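You operate a simulated robot arm through the tools that you are given. There is no shell and no other tool.

The job below is to be done with a simulated robot arm. You get a single attempt, and the scene is never put back.

JOB
Shut and latch the dryer, run it on high till the dry lamp lights, then dial off.
Fine: set the dial, then press start once.
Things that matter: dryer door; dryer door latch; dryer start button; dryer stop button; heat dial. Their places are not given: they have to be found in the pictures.

Only the result counts: the job must be done as asked and must still hold three seconds after the hand-in. Knocking over, shifting, dropping, spilling or breaking anything else fails it.

ROBOT AND FRAMES
A 7-joint arm with a two-finger parallel gripper, fixed in place. Base frame: the origin is at the foot of the arm, x ahead of it, y to its left, z up. Readings come in m, degrees, newtons and seconds.
Its first joint turns from -132.0 to 132.0 degrees. Payload 3.91 kg.
Tool frame: the origin (TCP) lies between the finger pads and is the grasp point; the fingertips stand 0.03 m ahead of it; z points along the fingers, y is the line along which they close. Largest opening 0.11 m; finger width 0.02, thickness 0.01; the body of the gripper, 0.048 by 0.112 m, starts 0.055 m behind the TCP.
Orientation is that of the tool frame in the base frame, as a unit quaternion [w, x, y, z]. With the fingers straight down and closing along the base's y, the tool's x points along the base's -x, its y along +y and its z along -z.

CONTROLS
- The arm moves only by the tool apply_moves. Its argument "motion" is a list of rows, each a list of 7 numbers: the finger opening in m, from 0 to 0.11, then the shift along the tool's x, y, z in units of 25 mm (1.0 is 25 mm), then the turn, a rotation vector about the tool's x, y, z in units of 5 degrees (1.0 is 5 degrees). In form: [[fingers, dx, dy, dz, rx, ry, rz], ...]. A call has 1 to 20 rows; each row shifts and turns the commanded pose from where the row before left it, along the tool's axes as they then stand. A call with a number of a shift or a turn outside -1 to 1 is refused whole. Rows are played at 5 a second. More than 0.05 m and 8.6 degrees between two rows, or a gripper value outside its range, and nothing of the call is played. Where a pose cannot be reached the arm comes as near as it can. A force on the tool above 40 N (or 10 N above the force at the start of the call, whichever is more), or a blocked arm, ends the call early, and 0.2 s more pass. Each finger travels about 0.108 m/s and halts on what it meets, pressing with about 36 N; the grip force reading is that of the motor and also rises with nothing between the fingers. The clock runs only during rows and for 0.2 s after the last one: add rows that do not move to give the fingers time. The reply holds the time, the measured pose of the TCP, the force on the tool along the base axes, the opening and the grip force, in the units named above and with some noise, with the torque about the TCP (base axes, N m) and any sound that the robot's microphone picked up.
- Cameras (640 x 400 px; columns grow to the right, rows downward): "scene" is fixed at [0.2211, 0.5003, 1.8091]; the picture's right is [-0.12, -0.99, 0.00], its down [-0.77, 0.10, -0.63] and it looks along [0.62, -0.08, -0.78] (base axes); focal length 312 px, centre (320, 200). "wrist" rides on the gripper at [0.072, 0.017, -0.103] in the tool frame; the picture's right is [-0.23, 0.97, 0.00], its down [-0.76, -0.18, -0.62] and it looks along [-0.61, -0.14, 0.78] (tool axes); focal length 222 px, centre (320, 200).
- snapshot(camera): a new picture of that camera. It takes no simulated time.
- point_at(camera, pixels): for up to 12 pixels [column, row] of the newest picture of that camera ("zoom" is the newest enlarged one), the place [x, y, z] in the base frame of the surface seen there, good to about 0.002 m. It takes no simulated time.
- close_up(camera, box): a new picture of the part [left, top, right, bottom] of that camera's present view, enlarged. It takes no simulated time.
- close_job(): hands the job in; it is judged then, once.

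Unless the task says otherwise, let go and move clear before handing in.

The tools are called after ">>>" as name(argument=value, ...) on one line, values as JSON. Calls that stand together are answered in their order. apply_moves: Moves the arm, as the interface text tells. Its arguments: {"type":"object","properties":{"motion":{"type":"array"}},"required":["motion"]} The other tools are called the same way: snapshot (camera) takes a picture; point_at (camera, pixels) gives the place of the surface under pixels of a picture; close_up (camera, box) takes an enlarged picture of a part of a camera's view; close_job () hands the job in.

At the start:

```text
time_s: 0.0
position: [0.6749, 0.1844, 1.3747]
tcp_rot: [0.0, -0.001, 1.0, 0.0]
contact_force: [-0.6, -0.5, 0.3]
wrist_torque: [0.01, -0.04, 0.0]
grip_width: 0.11
grasp_force: 0.0
```

scene: 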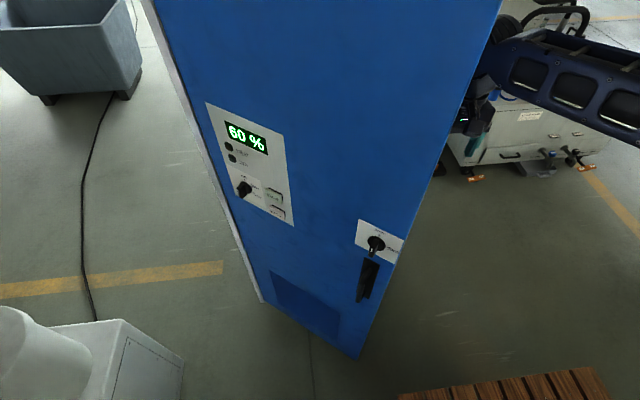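
wrist: 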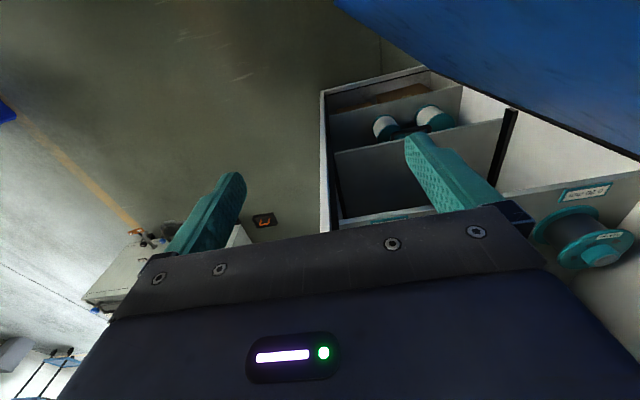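

The scene picture shows a blue cabinet door with a panel (display "60 %" near (247,138), dial near (243,188), buttons near (275,195) and (277,211)) and a latch plate near (378,242) with a handle near (367,280). I'll enlarge those areas first.

>>> close_up(camera="scene", box=[195, 95, 305, 235])

>>> close_up(camera="scene", box=[340, 210, 420, 310])

>>> snapshot(camera="scene")

>>> snapshot(camera="wrist")

```text
2.86 times, centred on (250, 165) of scene
```

zoom: 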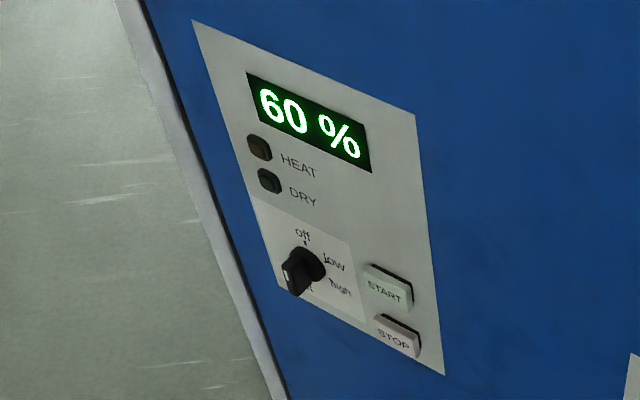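

```text
4.00 times, centred on (380, 260) of scene
```

zoom: 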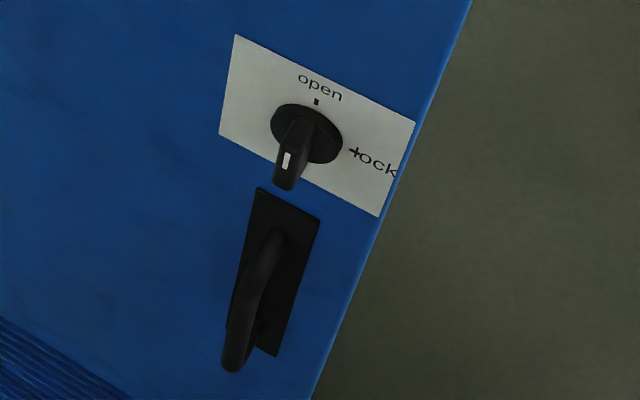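

```text
taken
```

scene: 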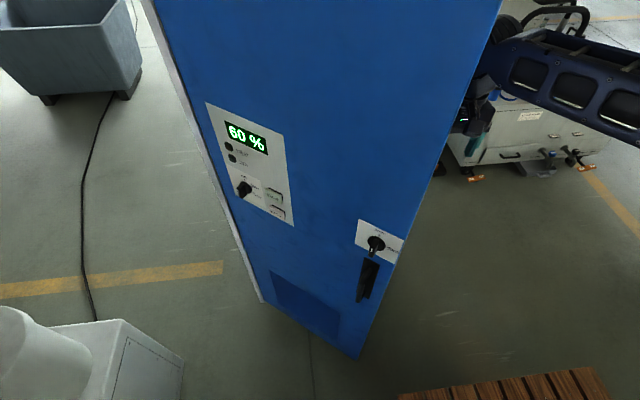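

```text
taken
```

wrist: 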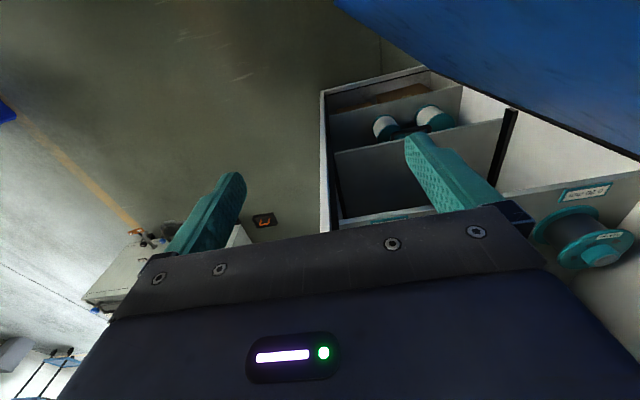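

The dial is pointing to the lower left of the panel (white mark at zoom (283,275)), and the latch knob at scene (376,243) points between "open" and something. I'll measure the door plane, the knob, handle, dial and buttons.

>>> point_at(camera="scene", pixels=[[160, 10], [495, 10], [264, 300], [358, 357], [300, 150], [210, 110], [275, 107], [293, 224], [247, 138], [228, 146], [232, 158], [244, 189]])

>>> point_at(camera="zoom", pixels=[[235, 40], [413, 122], [380, 212], [222, 132], [300, 115], [330, 140], [287, 165], [280, 185], [275, 238], [240, 300], [232, 365], [300, 220]])

>>> close_up(camera="scene", box=[220, 165, 300, 225])

```text
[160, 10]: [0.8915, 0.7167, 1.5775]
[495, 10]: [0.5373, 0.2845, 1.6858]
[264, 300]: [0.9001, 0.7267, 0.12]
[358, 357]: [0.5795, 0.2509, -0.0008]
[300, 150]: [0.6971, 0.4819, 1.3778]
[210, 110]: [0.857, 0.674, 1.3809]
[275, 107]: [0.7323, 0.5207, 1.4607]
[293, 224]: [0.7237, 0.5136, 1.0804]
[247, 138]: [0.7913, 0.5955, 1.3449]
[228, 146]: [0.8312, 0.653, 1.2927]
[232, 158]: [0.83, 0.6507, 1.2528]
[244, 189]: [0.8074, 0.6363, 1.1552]
```

```text
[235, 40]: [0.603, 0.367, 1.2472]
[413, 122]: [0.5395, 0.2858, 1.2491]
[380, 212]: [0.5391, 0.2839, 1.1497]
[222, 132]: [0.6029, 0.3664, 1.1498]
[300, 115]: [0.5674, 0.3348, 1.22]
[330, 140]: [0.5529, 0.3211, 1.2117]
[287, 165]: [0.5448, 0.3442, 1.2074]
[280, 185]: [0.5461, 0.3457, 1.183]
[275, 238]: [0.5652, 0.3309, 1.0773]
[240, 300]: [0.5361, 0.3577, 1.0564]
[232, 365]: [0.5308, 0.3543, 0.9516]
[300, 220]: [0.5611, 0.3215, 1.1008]
```

```text
6.67 times, centred on (260, 195) of scene
```

zoom: 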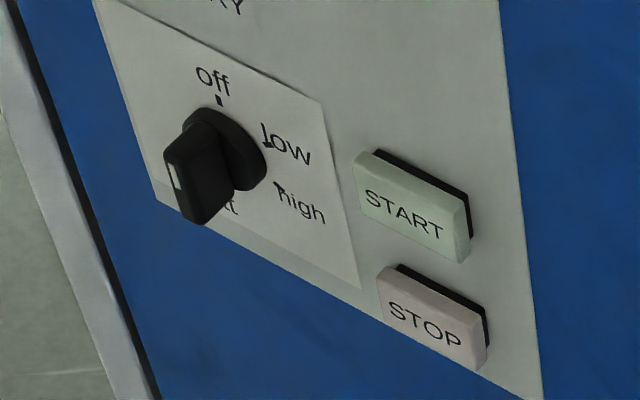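

The door plane runs from about (0.89, 0.72) to (0.54, 0.285), with the control panel on it, and the gripper seems to be behind it. I'll measure what the wrist camera sees (blue at (550,60), the box at (400,150)) and the grey strip to learn where the dryer body is.

>>> point_at(camera="wrist", pixels=[[340, 5], [450, 75], [635, 150], [550, 50], [325, 95], [335, 225], [440, 120], [580, 260], [560, 150], [400, 90], [150, 60], [630, 300]])

>>> point_at(camera="scene", pixels=[[148, 10], [190, 130], [230, 230], [440, 150], [395, 255], [470, 120], [500, 8], [310, 345], [260, 295], [480, 80], [350, 20], [500, 140]])

>>> close_up(camera="scene", box=[420, 0, 640, 200])

```text
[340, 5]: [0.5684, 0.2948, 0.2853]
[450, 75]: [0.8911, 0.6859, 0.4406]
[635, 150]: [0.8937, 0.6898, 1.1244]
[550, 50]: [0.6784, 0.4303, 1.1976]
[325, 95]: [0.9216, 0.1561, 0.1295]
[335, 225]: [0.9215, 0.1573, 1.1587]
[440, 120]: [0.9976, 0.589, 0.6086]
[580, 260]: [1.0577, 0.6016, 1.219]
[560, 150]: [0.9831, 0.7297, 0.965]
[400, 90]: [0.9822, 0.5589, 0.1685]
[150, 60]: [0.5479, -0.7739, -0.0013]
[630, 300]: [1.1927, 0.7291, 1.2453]
```

```text
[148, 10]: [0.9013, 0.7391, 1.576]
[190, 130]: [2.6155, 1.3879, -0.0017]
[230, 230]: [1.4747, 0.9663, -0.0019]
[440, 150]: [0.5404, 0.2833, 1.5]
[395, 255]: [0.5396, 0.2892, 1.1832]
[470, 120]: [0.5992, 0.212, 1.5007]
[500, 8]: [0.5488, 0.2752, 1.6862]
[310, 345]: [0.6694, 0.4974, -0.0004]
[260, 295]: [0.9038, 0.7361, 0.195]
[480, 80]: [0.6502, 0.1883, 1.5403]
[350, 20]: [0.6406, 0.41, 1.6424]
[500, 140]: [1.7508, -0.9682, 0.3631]
```

```text
2.00 times, centred on (530, 100) of scene
```

zoom: 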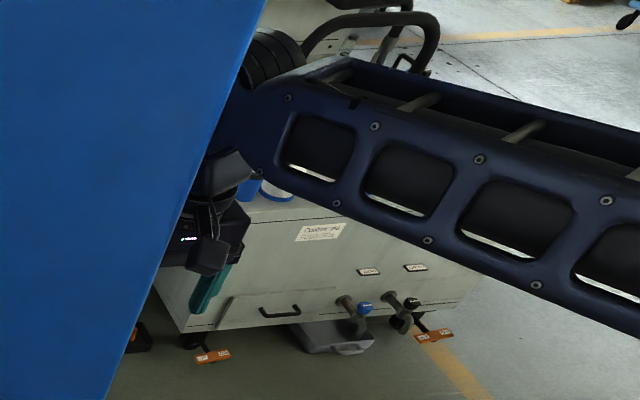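

The dryer body's front is at x≈0.92 (y 0.157 to 0.74) and the door is open about 39°, with the gripper currently behind it; I have to bring the arm round the free edge at (0.54, 0.285). I'll measure the arm links and the nearby obstacles before moving.

>>> snapshot(camera="scene")

>>> point_at(camera="scene", pixels=[[520, 50], [560, 60], [630, 90], [630, 145], [510, 30], [475, 125], [500, 390], [580, 375], [40, 340], [130, 340], [170, 360], [570, 160]])

>>> close_up(camera="scene", box=[440, 0, 540, 180])

```text
taken
```

scene: 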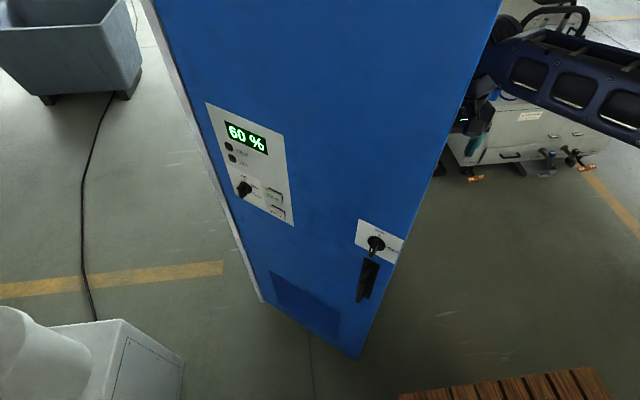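

```text
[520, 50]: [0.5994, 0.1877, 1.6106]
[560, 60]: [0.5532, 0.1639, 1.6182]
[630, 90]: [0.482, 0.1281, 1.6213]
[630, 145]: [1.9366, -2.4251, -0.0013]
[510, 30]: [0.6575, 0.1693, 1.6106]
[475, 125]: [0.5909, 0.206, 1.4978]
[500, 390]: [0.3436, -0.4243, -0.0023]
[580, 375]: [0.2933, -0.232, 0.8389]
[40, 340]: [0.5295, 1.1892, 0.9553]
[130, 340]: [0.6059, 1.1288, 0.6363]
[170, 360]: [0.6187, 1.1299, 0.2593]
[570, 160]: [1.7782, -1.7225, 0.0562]
```

```text
2.22 times, centred on (490, 90) of scene
```

zoom: 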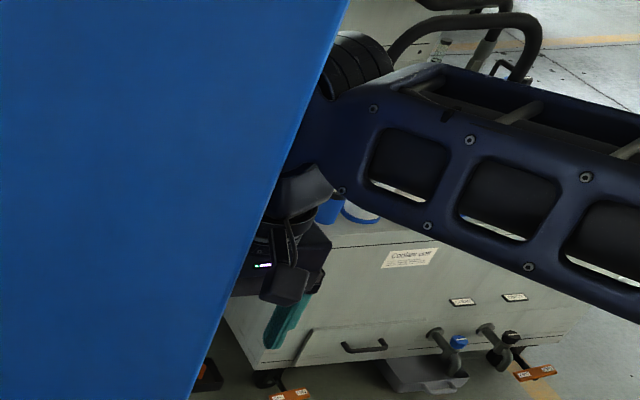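

The forearm runs radially from the base at z≈1.6 (scene (560,60) → (0.55, 0.16, 1.62)), so I need to retract radially before swinging left past the free edge. I'll pull back to a radius of about 0.47 m with the fingers closing.

>>> apply_moves(motion=[[0.05, 0.98, -0.27, 0, 0, 0, 0], [0.0, 0.98, -0.27, 0, 0, 0, 0], [0.0, 0.98, -0.27, 0, 0, 0, 0], [0.0, 0.98, -0.27, 0, 0, 0, 0], [0.0, 0.98, -0.27, 0, 0, 0, 0], [0.0, 0.98, -0.27, 0, 0, 0, 0], [0.0, 0.98, -0.27, 0, 0, 0, 0], [0.0, 0.98, -0.27, 0, 0, 0, 0], [0.0, 0.98, -0.27, 0, 0, 0, 0], [0.0, 0, 0, 0, 0, 0, 0]])

>>> snapshot(camera="scene")

>>> snapshot(camera="wrist")

```text
time_s: 2.2
position: [0.4567, 0.1214, 1.3736]
tcp_rot: [-0.001, 0.0, 1.0, 0.0]
contact_force: [-1.0, 0.1, 0.2]
wrist_torque: [-0.04, -0.01, 0.01]
grip_width: 0.0
grasp_force: 36.1
```

```text
taken
```

scene: 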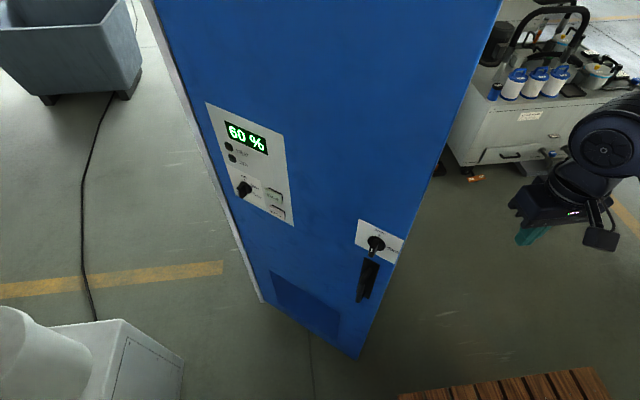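

```text
taken
```

wrist: 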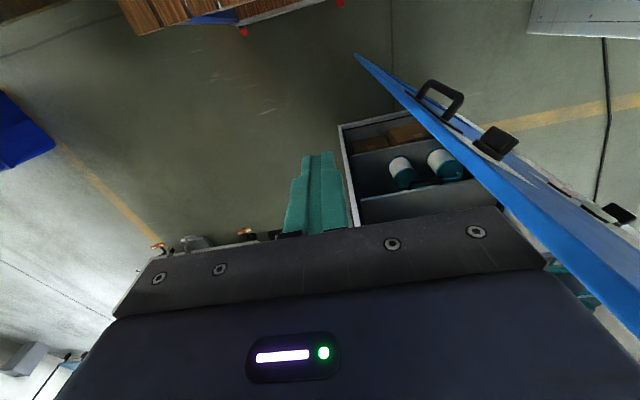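

The arm retracted freely and the wrist is now clear of the door edge (scene (605,150)). I'll measure how far the wrist sticks out before swinging left.

>>> point_at(camera="scene", pixels=[[605, 145], [575, 140], [605, 105], [550, 195], [515, 205], [600, 238], [565, 165], [635, 100], [630, 180]])

>>> point_at(camera="wrist", pixels=[[358, 57], [440, 85], [430, 118], [495, 140], [480, 195], [620, 210], [600, 240], [525, 185], [345, 130], [455, 100]])

>>> close_up(camera="wrist", box=[340, 40, 640, 300])

```text
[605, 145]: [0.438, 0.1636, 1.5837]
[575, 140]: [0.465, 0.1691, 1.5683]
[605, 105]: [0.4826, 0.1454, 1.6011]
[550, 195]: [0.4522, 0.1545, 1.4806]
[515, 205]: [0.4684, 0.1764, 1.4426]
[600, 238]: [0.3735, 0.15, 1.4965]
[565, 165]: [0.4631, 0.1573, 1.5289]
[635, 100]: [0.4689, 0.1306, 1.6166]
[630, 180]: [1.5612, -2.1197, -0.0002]
```

```text
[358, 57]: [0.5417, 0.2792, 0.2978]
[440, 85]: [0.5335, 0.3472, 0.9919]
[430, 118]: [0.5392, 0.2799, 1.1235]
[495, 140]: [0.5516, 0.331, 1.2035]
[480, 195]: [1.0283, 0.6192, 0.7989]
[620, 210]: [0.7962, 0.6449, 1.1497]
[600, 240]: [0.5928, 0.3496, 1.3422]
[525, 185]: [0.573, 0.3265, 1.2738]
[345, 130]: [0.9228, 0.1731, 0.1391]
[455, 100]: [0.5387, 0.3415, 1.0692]
```

```text
1.54 times, centred on (490, 170) of wrist
```

zoom: 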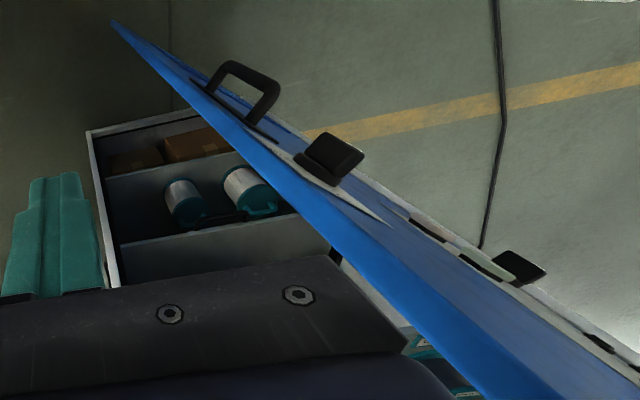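

The wrist extends only about 5 cm beyond the TCP, so the swing past the edge at x≈0.535 has room. I'll go left to about (0.41, 0.40, 1.40), in front of the door.

>>> apply_moves(motion=[[0.0, 0.3, 0.9, -0.09, 0, 0, 0], [0.0, 0.3, 0.93, -0.09, 0, 0, 0], [0.0, 0.3, 0.93, -0.09, 0, 0, 0], [0.0, 0.2, 0.93, -0.09, 0, 0, 0], [0.0, 0.2, 0.93, -0.09, 0, 0, 0], [0.0, 0.2, 0.93, -0.09, 0, 0, 0], [0.0, 0.2, 0.93, -0.09, 0, 0, 0], [0.0, 0.1, 0.93, -0.09, 0, 0, 0], [0.0, 0.1, 0.93, -0.09, 0, 0, 0], [0.0, 0, 0.93, -0.09, 0, 0, 0], [0.0, 0, 0.93, -0.09, 0, 0, 0], [0.0, 0, 0.93, -0.09, 0, 0, 0], [0.0, 0, 0, 0, 0, 0, 0]])

>>> snapshot(camera="scene")

>>> snapshot(camera="wrist")

```text
time_s: 5.0
position: [0.4059, 0.3987, 1.4012]
tcp_rot: [-0.001, 0.0, 1.0, 0.0]
contact_force: [0.3, 0.6, 0.1]
wrist_torque: [0.02, 0.02, 0.01]
grip_width: 0.0001
grasp_force: 35.5
```

```text
taken
```

scene: 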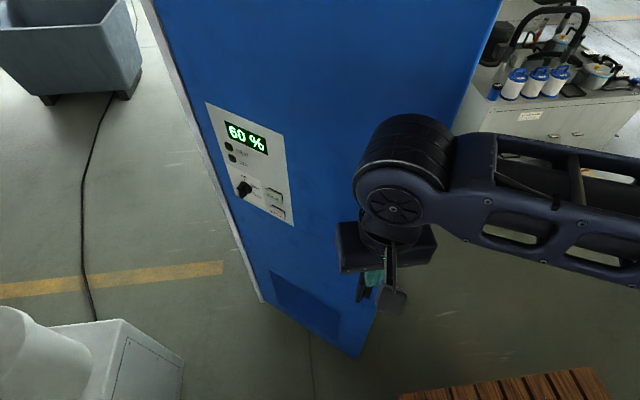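

```text
taken
```

wrist: 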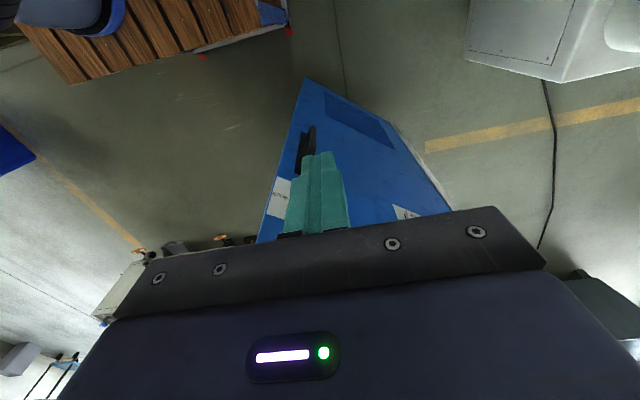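

The gripper is now in front of the door at (0.406, 0.399, 1.401), with the forearm clear. I'll tilt the tool 70° toward +x so that the fingertips lead when I push.

>>> apply_moves(motion=[[0.0, 0, 0, 0, 0, -1, 0], [0.0, 0, 0, 0, 0, -1, 0], [0.0, 0, 0, 0, 0, -1, 0], [0.0, 0, 0, 0, 0, -1, 0], [0.0, 0, 0, 0, 0, -1, 0], [0.0, 0, 0, 0, 0, -1, 0], [0.0, 0, 0, 0, 0, -1, 0], [0.0, 0, 0, 0, 0, -1, 0], [0.0, 0, 0, 0, 0, -1, 0], [0.0, 0, 0, 0, 0, -1, 0], [0.0, 0, 0, 0, 0, -1, 0], [0.0, 0, 0, 0, 0, -1, 0], [0.0, 0, 0, 0, 0, -1, 0], [0.0, 0, 0, 0, 0, -1, 0], [0.0, 0, 0, 0, 0, 0, 0]])

>>> snapshot(camera="scene")

>>> snapshot(camera="wrist")

```text
time_s: 8.2
position: [0.4081, 0.3987, 1.401]
tcp_rot: [0.574, 0.0, 0.819, 0.0]
contact_force: [-0.5, 0.1, 0.2]
wrist_torque: [-0.05, 0.03, -0.02]
grip_width: 0.0001
grasp_force: 36.4
```

```text
taken
```

scene: 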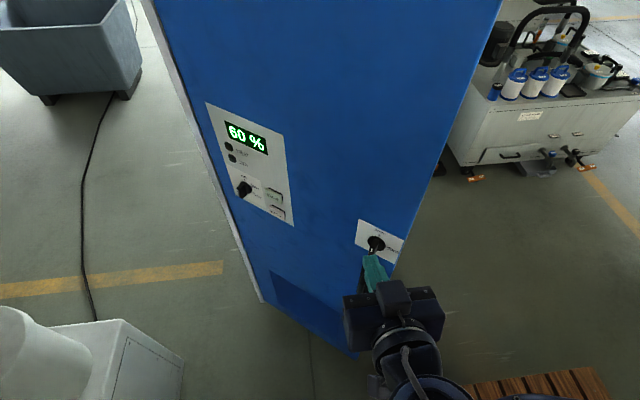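

```text
taken
```

wrist: 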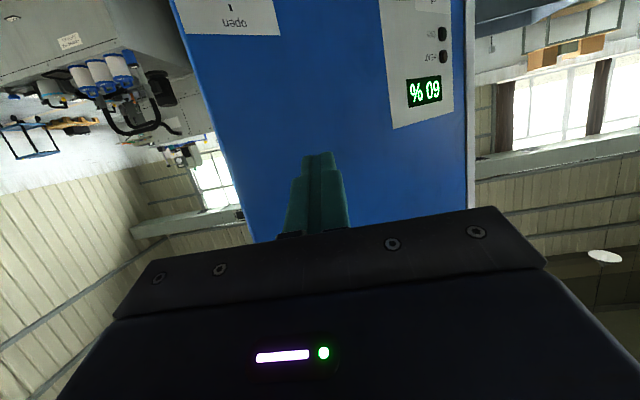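

The tool tilted well (z axis 20° below horizontal) with no contact. I'll bring it level and approach the door face above the latch plate, stopping a couple of centimetres short.

>>> apply_moves(motion=[[0.0, 0, 0, 0, 0, -1, 0], [0.0, 0, 0, 0, 0, -1, 0], [0.0, 0, 0, 0, 0, -1, 0], [0.0, 0, 0, 0, 0, -1, 0], [0.0, 0.2, -0.2, 0.9, 0, 0, 0], [0.0, 0.2, -0.2, 0.9, 0, 0, 0], [0.0, 0.2, -0.2, 0.9, 0, 0, 0], [0.0, 0, -0.2, 0.9, 0, 0, 0], [0.0, 0, -0.2, 0.9, 0, 0, 0], [0.0, 0, 0, 0, 0, 0, 0]])

>>> snapshot(camera="scene")

>>> snapshot(camera="wrist")

```text
time_s: 10.4
position: [0.5187, 0.3768, 1.3854]
tcp_rot: [0.707, -0.001, 0.707, 0.001]
contact_force: [0.7, 0.4, -1.7]
wrist_torque: [0.03, 0.0, -0.01]
grip_width: 0.0
grasp_force: 36.2
```

```text
taken
```

scene: 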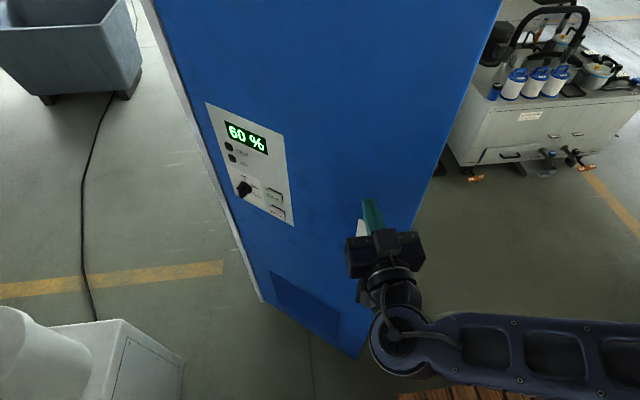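

```text
taken
```

wrist: 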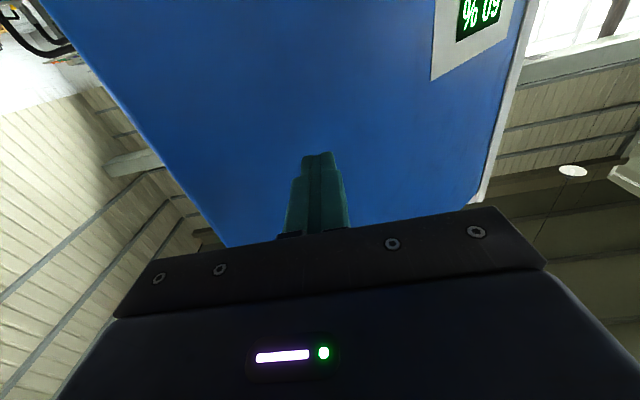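

Level, with the fingertips a few centimetres off the door face (scene (372,205)) above the latch plate. I'll push slowly along the door's arc for the first part.

>>> apply_moves(motion=[[0.0, 0, -0.2, 0.4, 0, 0, 0], [0.0, 0, -0.2, 0.4, 0, 0, 0], [0.0, 0, -0.2, 0.4, 0, 0, 0], [0.0, 0, -0.2, 0.4, 0, 0, 0], [0.0, 0, -0.32, 0.45, 0, 0, 0], [0.0, 0, -0.32, 0.45, 0, 0, 0], [0.0, 0, -0.32, 0.45, 0, 0, 0], [0.0, 0, -0.32, 0.45, 0, 0, 0], [0.0, 0, -0.32, 0.45, 0, 0, 0], [0.0, 0, -0.32, 0.45, 0, 0, 0], [0.0, 0, 0, 0, 0, 0, 0]])

>>> snapshot(camera="scene")

```text
time_s: 12.8
position: [0.6268, 0.3058, 1.3851]
tcp_rot: [0.707, 0.001, 0.707, -0.001]
contact_force: [-0.1, 0.1, -0.3]
wrist_torque: [0.03, 0.0, -0.02]
grip_width: 0.0
grasp_force: 35.7
```

```text
taken
```

scene: 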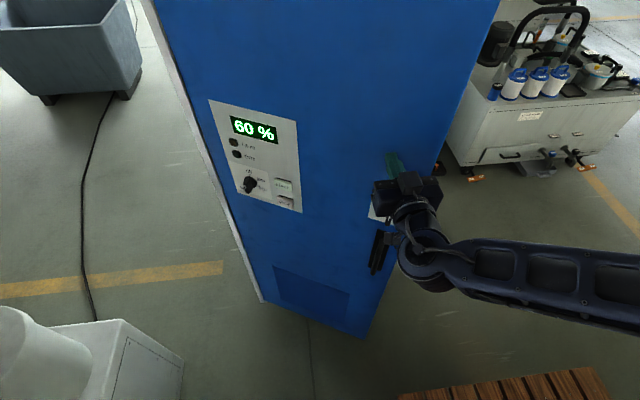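

The door is swinging with almost no force. I'll carry on along the arc toward closed.

>>> apply_moves(motion=[[0.0, 0, -0.2, 0.5, 0, 0, 0], [0.0, 0, -0.2, 0.5, 0, 0, 0], [0.0, 0, -0.2, 0.5, 0, 0, 0], [0.0, 0, -0.2, 0.5, 0, 0, 0], [0.0, 0, -0.2, 0.5, 0, 0, 0], [0.0, 0, -0.2, 0.5, 0, 0, 0], [0.0, 0, -0.13, 0.5, 0, 0, 0], [0.0, 0, -0.13, 0.5, 0, 0, 0], [0.0, 0, -0.13, 0.5, 0, 0, 0], [0.0, 0, -0.13, 0.5, 0, 0, 0], [0.0, 0, -0.13, 0.5, 0, 0, 0], [0.0, 0, -0.13, 0.5, 0, 0, 0], [0.0, 0, -0.1, 0.5, 0, 0, 0], [0.0, 0, 0, 0, 0, 0, 0]])

>>> snapshot(camera="scene")

>>> snapshot(camera="wrist")

```text
time_s: 15.8
position: [0.7885, 0.2554, 1.3866]
tcp_rot: [0.707, 0.0, 0.707, 0.001]
contact_force: [0.9, 0.6, -0.4]
wrist_torque: [0.01, -0.02, -0.02]
grip_width: 0.0
grasp_force: 36.2
```

```text
taken
```

scene: 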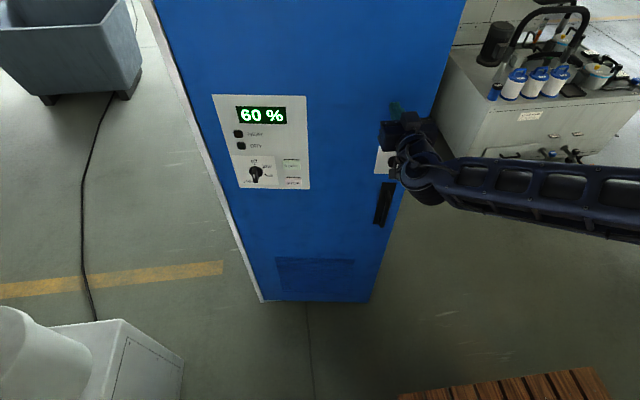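

```text
taken
```

wrist: 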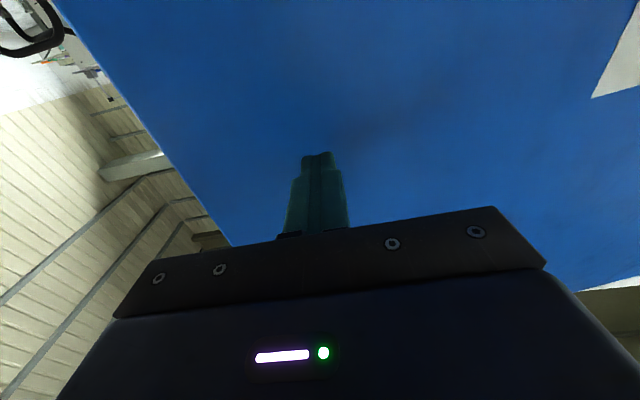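

The door is nearly shut (TCP x=0.789, about 10° left). I'll push the last stretch slowly, expecting contact at about x=0.87.

>>> apply_moves(motion=[[0.0, 0, -0.05, 0.4, 0, 0, 0], [0.0, 0, -0.05, 0.4, 0, 0, 0], [0.0, 0, -0.05, 0.4, 0, 0, 0], [0.0, 0, -0.05, 0.4, 0, 0, 0], [0.0, 0, -0.02, 0.4, 0, 0, 0], [0.0, 0, -0.02, 0.4, 0, 0, 0], [0.0, 0, 0, 0.4, 0, 0, 0], [0.0, 0, 0, 0.3, 0, 0, 0], [0.0, 0, 0, 0.2, 0, 0, 0], [0.0, 0, 0, 0.2, 0, 0, 0], [0.0, 0, 0, 0.2, 0, 0, 0], [0.0, 0, 0, 0.2, 0, 0, 0], [0.0, 0, 0, 0.2, 0, 0, 0], [0.0, 0, 0, 0, 0, 0, 0]])

>>> snapshot(camera="scene")

```text
time_s: 17.9
position: [0.8696, 0.2483, 1.3861]
tcp_rot: [0.707, -0.001, 0.707, 0.001]
contact_force: [-30.6, -11.3, 0.3]
wrist_torque: [0.05, -0.05, -0.34]
grip_width: 0.0001
grasp_force: 35.6
stopped in row 10: the force on the tool passed its limit at 54 N (the readings are from after the stop); the commanded pose is now the measured one
```

```text
taken
```

scene: 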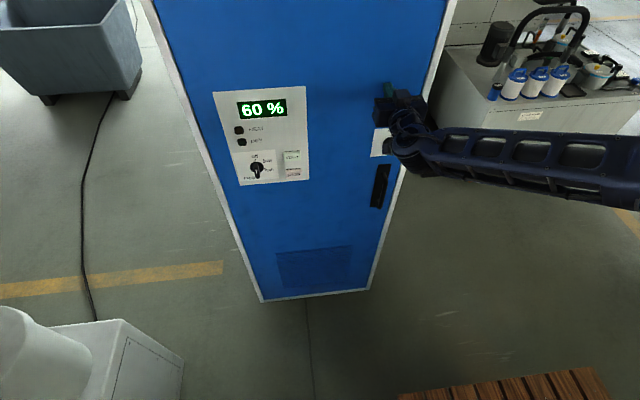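

The force stop at x≈0.870 means the door has met its stop, and the scene shows it seated in its frame. I'll back off and look whether it stays shut and at the latch knob.

>>> apply_moves(motion=[[0.0, 0, 0, -0.4, 0, 0, 0], [0.0, 0, 0, -0.8, 0, 0, 0], [0.0, 0, 0, -1, 0, 0, 0], [0.0, 0, 0, -1, 0, 0, 0], [0.0, 0, 0, -1, 0, 0, 0], [0.0, 0, 0, -1, 0, 0, 0], [0.0, 0, 0, -1, 0, 0, 0], [0.0, 0, 0, -1, 0, 0, 0], [0.0, 0, 0, 0, 0, 0, 0]])

>>> snapshot(camera="scene")

>>> snapshot(camera="wrist")

>>> close_up(camera="scene", box=[200, 80, 320, 200])

```text
time_s: 19.9
position: [0.6921, 0.2497, 1.3856]
tcp_rot: [0.707, -0.001, 0.707, 0.0]
contact_force: [-0.4, 0.7, -0.1]
wrist_torque: [0.01, 0.0, 0.04]
grip_width: 0.0
grasp_force: 36.3
```

```text
taken
```

scene: 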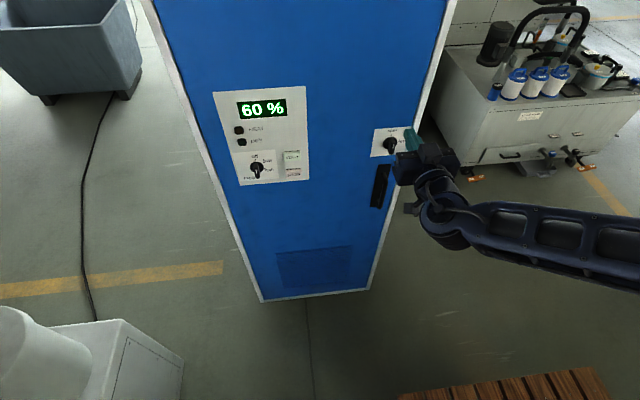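

```text
taken
```

wrist: 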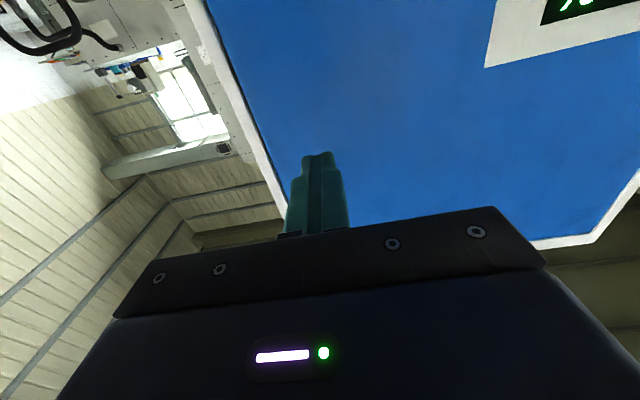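

```text
3.33 times, centred on (260, 140) of scene
```

zoom: 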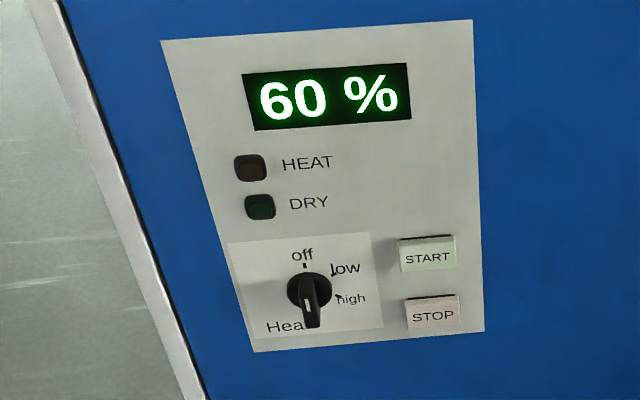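

The door stays shut by itself. Now I'll look closely at the dial (scene (257,168)) and the latch knob (scene (390,145)) and measure both.

>>> close_up(camera="scene", box=[235, 145, 310, 190])

>>> close_up(camera="scene", box=[362, 115, 422, 215])

>>> point_at(camera="scene", pixels=[[330, 100], [350, 230], [375, 130], [250, 100], [290, 155], [292, 172], [239, 130], [242, 142], [257, 158], [257, 178], [420, 60], [405, 200]])

```text
8.53 times, centred on (272, 168) of scene
```

zoom: 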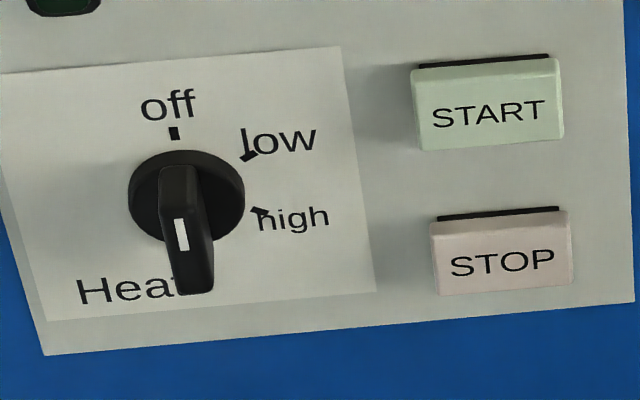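

```text
4.00 times, centred on (392, 165) of scene
```

zoom: 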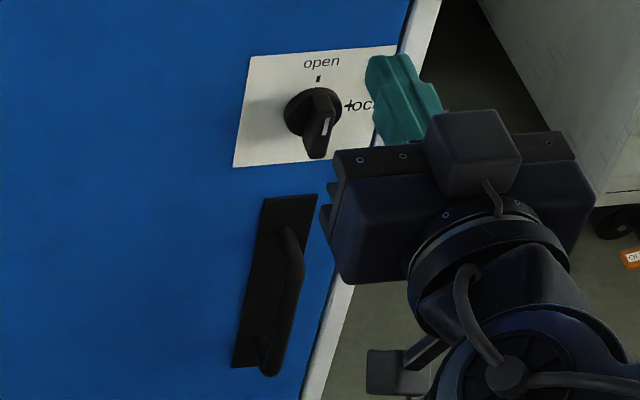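

```text
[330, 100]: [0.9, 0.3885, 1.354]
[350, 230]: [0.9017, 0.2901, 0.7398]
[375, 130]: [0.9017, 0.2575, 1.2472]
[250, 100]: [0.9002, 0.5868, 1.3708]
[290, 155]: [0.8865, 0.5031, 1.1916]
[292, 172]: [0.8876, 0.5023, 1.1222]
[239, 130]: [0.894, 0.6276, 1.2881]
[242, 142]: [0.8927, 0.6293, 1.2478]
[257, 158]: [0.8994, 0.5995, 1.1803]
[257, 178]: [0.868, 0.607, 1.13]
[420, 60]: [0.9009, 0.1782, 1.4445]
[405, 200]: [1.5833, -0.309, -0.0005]
```

Both pointers appear vertical: the dial's white mark at "off" and the latch's at "open". I'll measure the dial's ticks and disc precisely in an enlarged view.

>>> close_up(camera="scene", box=[237, 147, 287, 187])

```text
10.00 times, centred on (262, 167) of scene
```

zoom: 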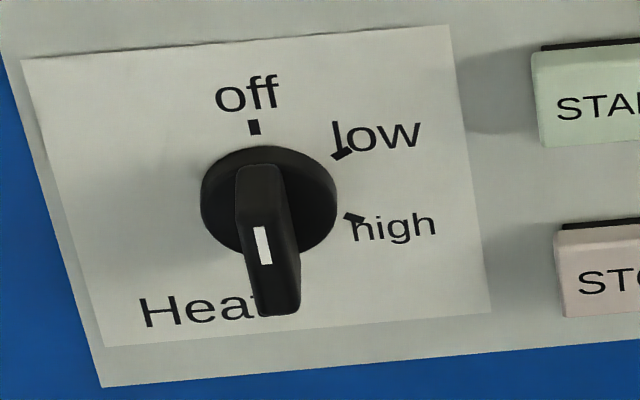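

>>> point_at(camera="zoom", pixels=[[254, 127], [341, 153], [353, 217], [254, 145], [202, 190], [336, 185], [268, 195], [240, 170], [262, 245], [268, 310], [290, 250], [300, 300]])

>>> close_up(camera="scene", box=[367, 122, 417, 162])

```text
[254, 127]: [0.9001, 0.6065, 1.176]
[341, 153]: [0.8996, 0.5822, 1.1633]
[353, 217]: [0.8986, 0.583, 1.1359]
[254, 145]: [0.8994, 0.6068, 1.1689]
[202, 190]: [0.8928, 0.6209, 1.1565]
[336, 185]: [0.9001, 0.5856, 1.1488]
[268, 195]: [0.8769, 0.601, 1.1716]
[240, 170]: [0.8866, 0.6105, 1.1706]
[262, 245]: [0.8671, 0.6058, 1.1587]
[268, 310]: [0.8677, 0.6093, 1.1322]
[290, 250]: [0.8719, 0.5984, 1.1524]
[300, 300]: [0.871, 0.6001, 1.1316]
```

```text
10.00 times, centred on (392, 142) of scene
```

zoom: 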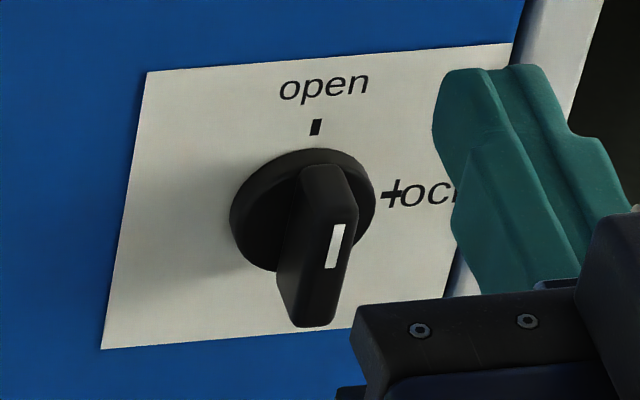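

The dial's ticks sit at about 0° (off), 60° (low) and 120° (high) clockwise, its centre near (y 0.605, z 1.151). Now I'll measure the latch knob in the newest enlarged view.

>>> point_at(camera="zoom", pixels=[[316, 127], [388, 195], [300, 170], [345, 180], [330, 225], [356, 222], [335, 245], [330, 310], [295, 315], [305, 290], [240, 190], [150, 75]])

>>> point_at(camera="scene", pixels=[[390, 170], [380, 190], [376, 205], [372, 208]])

```text
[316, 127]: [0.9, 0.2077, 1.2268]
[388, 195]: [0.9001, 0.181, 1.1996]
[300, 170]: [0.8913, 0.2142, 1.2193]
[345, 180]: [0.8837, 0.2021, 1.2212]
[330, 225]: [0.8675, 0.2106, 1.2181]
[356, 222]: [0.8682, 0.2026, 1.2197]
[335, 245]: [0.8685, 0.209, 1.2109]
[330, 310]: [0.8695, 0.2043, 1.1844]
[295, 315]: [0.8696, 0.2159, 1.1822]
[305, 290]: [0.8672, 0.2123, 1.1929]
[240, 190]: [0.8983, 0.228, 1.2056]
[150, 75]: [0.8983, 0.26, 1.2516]
```

```text
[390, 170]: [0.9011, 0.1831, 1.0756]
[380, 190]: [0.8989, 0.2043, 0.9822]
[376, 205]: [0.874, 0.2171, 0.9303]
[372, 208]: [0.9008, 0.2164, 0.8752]
```

The latch knob's bar is centred at (y 0.2077, z 1.200), with its front at x≈0.868. I'll open the fingers to 0.05 m and line up about 4 cm in front of it.

>>> apply_moves(motion=[[0.05, 0.93, -0.21, 0.4, 0, 0, 0], [0.05, 0.93, -0.21, 0.4, 0, 0, 0], [0.05, 0.93, -0.21, 0.4, 0, 0, 0], [0.05, 0.93, -0.21, 0.4, 0, 0, 0], [0.05, 0.93, -0.21, 0.4, 0, 0, 0], [0.05, 0.93, -0.21, 0.4, 0, 0, 0], [0.05, 0.93, -0.21, 0.4, 0, 0, 0], [0.05, 0.93, -0.21, 0.4, 0, 0, 0], [0.05, 0, 0, 0, 0, 0, 0], [0.05, 0, 0, 0, 0, 0, 0]])

>>> snapshot(camera="scene")

>>> snapshot(camera="wrist")

>>> close_up(camera="scene", box=[357, 110, 437, 210])

```text
time_s: 22.1
position: [0.7718, 0.2059, 1.1973]
tcp_rot: [0.707, 0.0, 0.707, -0.001]
contact_force: [1.1, -0.2, -0.4]
wrist_torque: [0.03, 0.0, -0.04]
grip_width: 0.0501
grasp_force: 0.1
```

```text
taken
```

scene: 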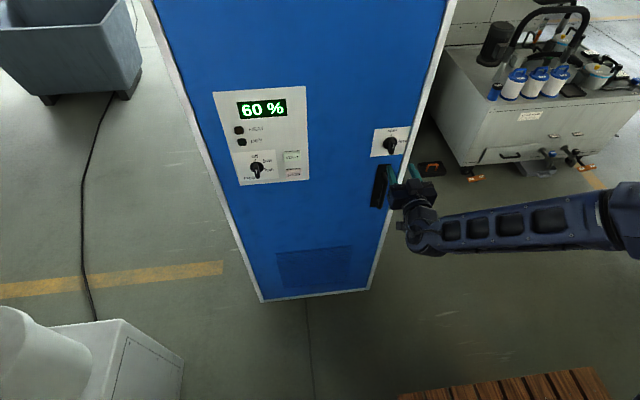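

```text
taken
```

wrist: 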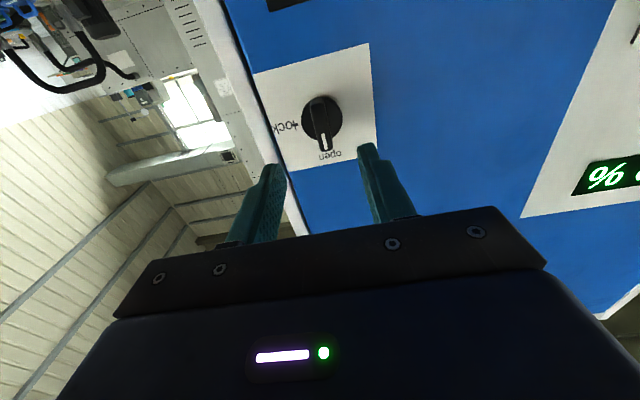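

```text
4.00 times, centred on (397, 160) of scene
```

zoom: 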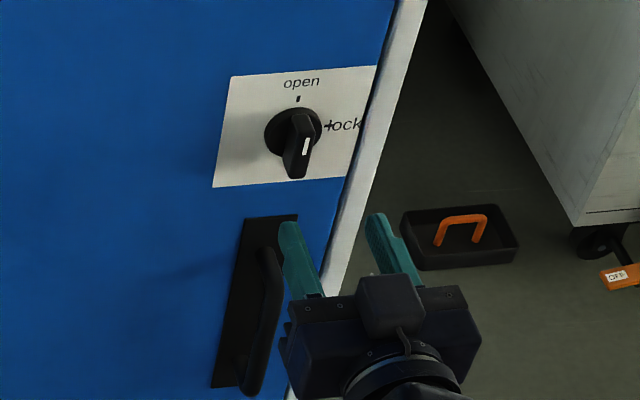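

The wrist view confirms the latch's white mark at "open" (325,140 in the upside-down picture), between the fingers. I'll move in so the fingertips straddle the bar just short of the disc, then close.

>>> apply_moves(motion=[[0.05, -0.12, 0.07, 0.6, 0, 0, 0], [0.05, 0, 0, 0.7, 0, 0, 0], [0.05, 0, 0, 0.7, 0, 0, 0], [0.05, 0, 0, 0.7, 0, 0, 0], [0.05, 0, 0, 0.65, 0, 0, 0], [0.05, 0, 0, 0, 0, 0, 0]])

>>> snapshot(camera="wrist")

>>> close_up(camera="scene", box=[357, 110, 437, 170])

```text
time_s: 23.5
position: [0.8547, 0.2105, 1.2032]
tcp_rot: [0.707, 0.0, 0.708, 0.0]
contact_force: [0.1, 0.2, 0.7]
wrist_torque: [-0.01, -0.01, 0.01]
grip_width: 0.0503
grasp_force: 0.0
```

```text
taken
```

wrist: 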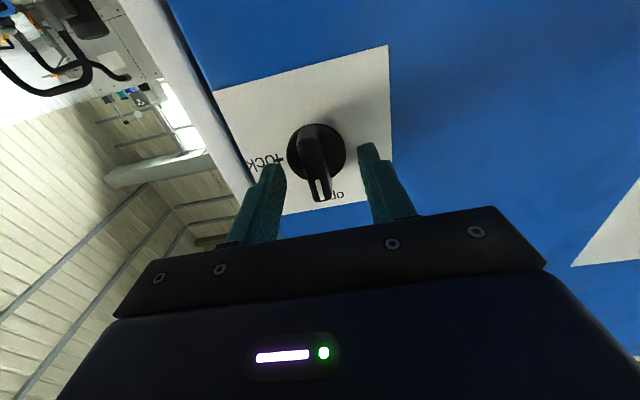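

```text
6.67 times, centred on (397, 140) of scene
```

zoom: 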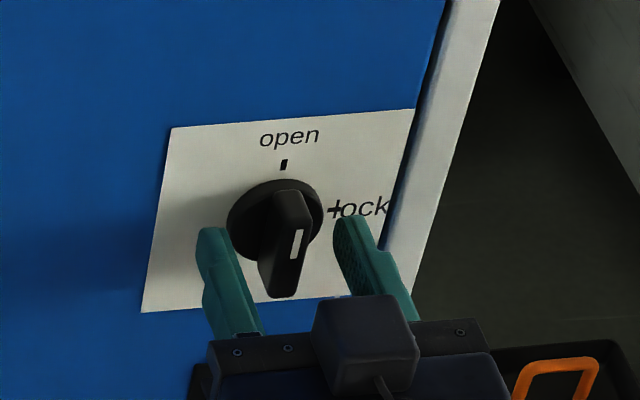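

The fingers straddle the bar (wrist (318,165) between (265,190) and (380,175)). I'll check the fingertip height against the bar before closing.

>>> point_at(camera="zoom", pixels=[[212, 232], [225, 260], [345, 220], [360, 240], [290, 240], [275, 290], [298, 245], [285, 195]])

```text
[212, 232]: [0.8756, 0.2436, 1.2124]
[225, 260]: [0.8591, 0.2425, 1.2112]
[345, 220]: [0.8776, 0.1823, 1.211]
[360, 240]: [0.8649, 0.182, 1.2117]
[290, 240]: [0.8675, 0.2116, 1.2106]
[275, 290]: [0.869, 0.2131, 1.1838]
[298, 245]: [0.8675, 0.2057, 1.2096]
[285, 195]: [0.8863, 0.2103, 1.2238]
```

Fingertips are at z≈1.2015 but about 3 mm too far in +y. I'll shift −2.5 mm, go in 2 mm, and close on the bar.

>>> apply_moves(motion=[[0.05, 0, -0.1, 0.08, 0, 0, 0], [0.03, 0, 0, 0, 0, 0, 0], [0.015, 0, 0, 0, 0, 0, 0], [0.0, 0, 0, 0, 0, 0, 0], [0.0, 0, 0, 0, 0, 0, 0], [0.0, 0, 0, 0, 0, 0, 0]])

>>> close_up(camera="scene", box=[357, 110, 437, 170])

```text
time_s: 24.9
position: [0.857, 0.2083, 1.2031]
tcp_rot: [0.707, -0.001, 0.708, 0.001]
contact_force: [0.4, 4.6, -0.1]
wrist_torque: [0.03, 0.25, -0.06]
grip_width: 0.0132
grasp_force: 45.1
```

```text
6.67 times, centred on (397, 140) of scene
```

zoom: 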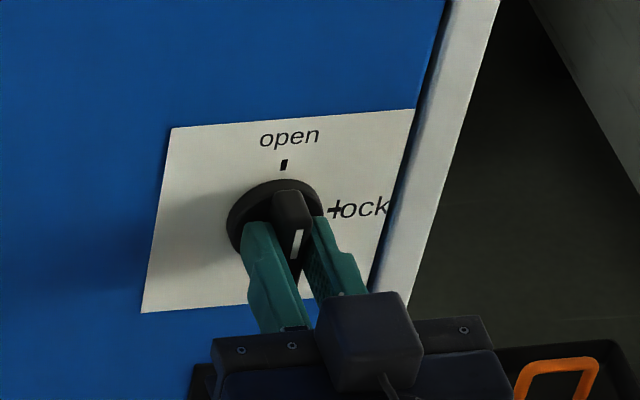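

Gripped at 13 mm width with only a small side force. I'll turn clockwise (positive about the tool's z) 30° first and check.

>>> apply_moves(motion=[[0.0, 0, 0.03, 0, 0, 0, 1], [0.0, 0, 0, 0, 0, 0, 1], [0.0, 0, 0, 0, 0, 0, 1], [0.0, 0, 0, 0, 0, 0, 1], [0.0, 0, 0, 0, 0, 0, 1], [0.0, 0, 0, 0, 0, 0, 1]])

>>> close_up(camera="scene", box=[357, 110, 437, 170])

```text
time_s: 26.3
position: [0.8578, 0.2069, 1.2021]
tcp_rot: [0.682, 0.184, 0.684, 0.182]
contact_force: [-16.7, -14.2, -10.7]
wrist_torque: [-0.04, 0.79, 0.16]
grip_width: 0.0134
grasp_force: 45.1
```

```text
6.67 times, centred on (397, 140) of scene
```

zoom: 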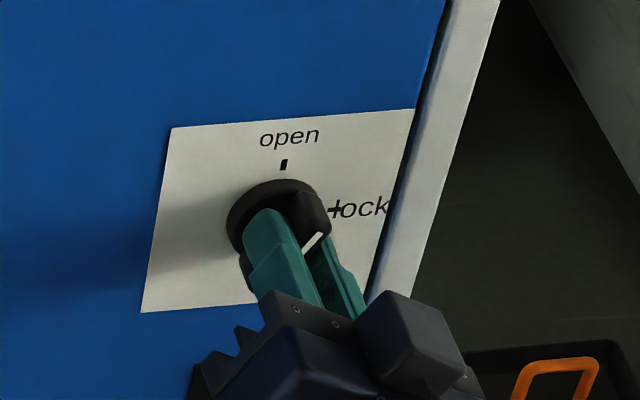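

The knob turned about 30° with the bar, but side forces of ~15 N built up from a slight offset. I'll ease off toward the knob's centre (−y, −z, slightly back) and continue.

>>> apply_moves(motion=[[0.0, 0.04, -0.08, -0.06, 0, 0, 0], [0.0, 0, 0, 0, 0, 0, 0]])

```text
time_s: 26.9
position: [0.857, 0.2079, 1.2023]
tcp_rot: [0.683, 0.183, 0.683, 0.183]
contact_force: [1.9, -2.7, -3.4]
wrist_torque: [-0.02, -0.85, -1.0]
grip_width: 0.0134
grasp_force: 45.1
```

Forces fell to a few newtons. I'll turn another 30°.

>>> apply_moves(motion=[[0.0, 0, 0, 0, 0, 0, 1], [0.0, 0, 0, 0, 0, 0, 1], [0.0, 0, 0, 0, 0, 0, 1], [0.0, 0, 0, 0, 0, 0, 1], [0.0, 0, 0, 0, 0, 0, 1], [0.0, 0, 0, 0, 0, 0, 1], [0.0, 0, 0, 0, 0, 0, 0]])

>>> close_up(camera="scene", box=[357, 110, 437, 170])

```text
time_s: 28.5
position: [0.8557, 0.2062, 1.2004]
tcp_rot: [0.612, 0.355, 0.612, 0.353]
contact_force: [2.5, -18.1, 15.9]
wrist_torque: [0.05, -0.51, -0.92]
grip_width: 0.0135
grasp_force: 44.7
```

```text
6.67 times, centred on (397, 140) of scene
```

zoom: 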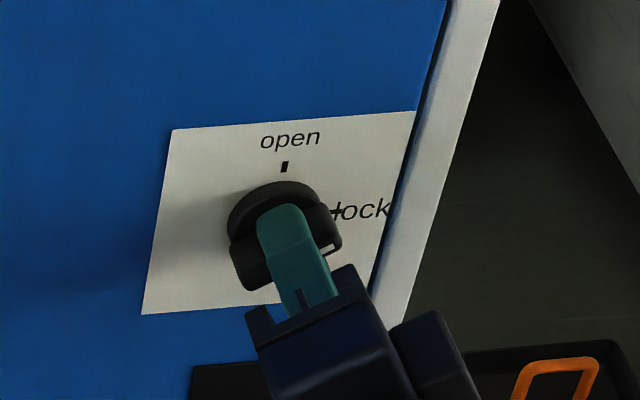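

At 60° a 24 N side force points along (−y, +z), i.e. along the tool's −x. I'll relax that way and then finish the turn to 90°.

>>> apply_moves(motion=[[0.0, -0.07, 0.01, 0, 0, 0, 0], [0.0, 0, 0, 0, 0, 0, 0]])

```text
time_s: 29.1
position: [0.8561, 0.2063, 1.2014]
tcp_rot: [0.611, 0.354, 0.614, 0.353]
contact_force: [0.9, -1.3, 2.5]
wrist_torque: [0.02, -0.21, -0.43]
grip_width: 0.0133
grasp_force: 44.9
```

>>> apply_moves(motion=[[0.0, 0, 0, 0, 0, 0, 1], [0.0, 0, 0, 0, 0, 0, 1], [0.0, 0, 0, 0, 0, 0, 1], [0.0, 0, 0, 0, 0, 0, 1], [0.0, 0, 0, 0, 0, 0, 1], [0.0, 0, 0, 0, 0, 0, 1], [0.0, 0, 0, 0, 0, 0, 0]])

>>> close_up(camera="scene", box=[357, 110, 437, 170])

```text
time_s: 30.4
position: [0.8557, 0.2055, 1.2017]
tcp_rot: [0.514, 0.483, 0.526, 0.474]
contact_force: [7.5, 2.7, -5.9]
wrist_torque: [0.06, -0.81, 0.53]
grip_width: 0.0136
grasp_force: 45.6
out of reach, approached as far as the arm can: row 6
stopped in row 6: the force on the tool passed its limit at 67 N (the readings are from after the stop); the commanded pose is now the measured one
```

```text
6.67 times, centred on (397, 140) of scene
```

zoom: 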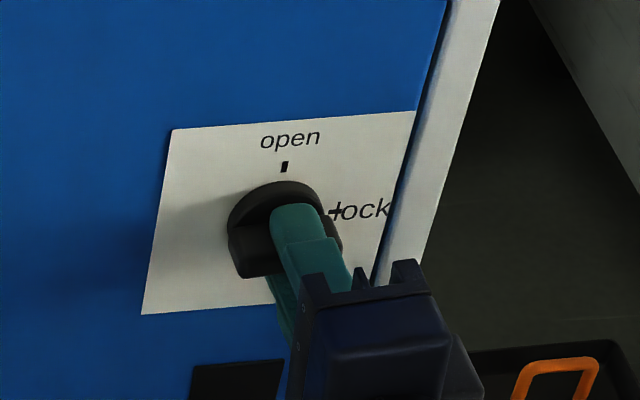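

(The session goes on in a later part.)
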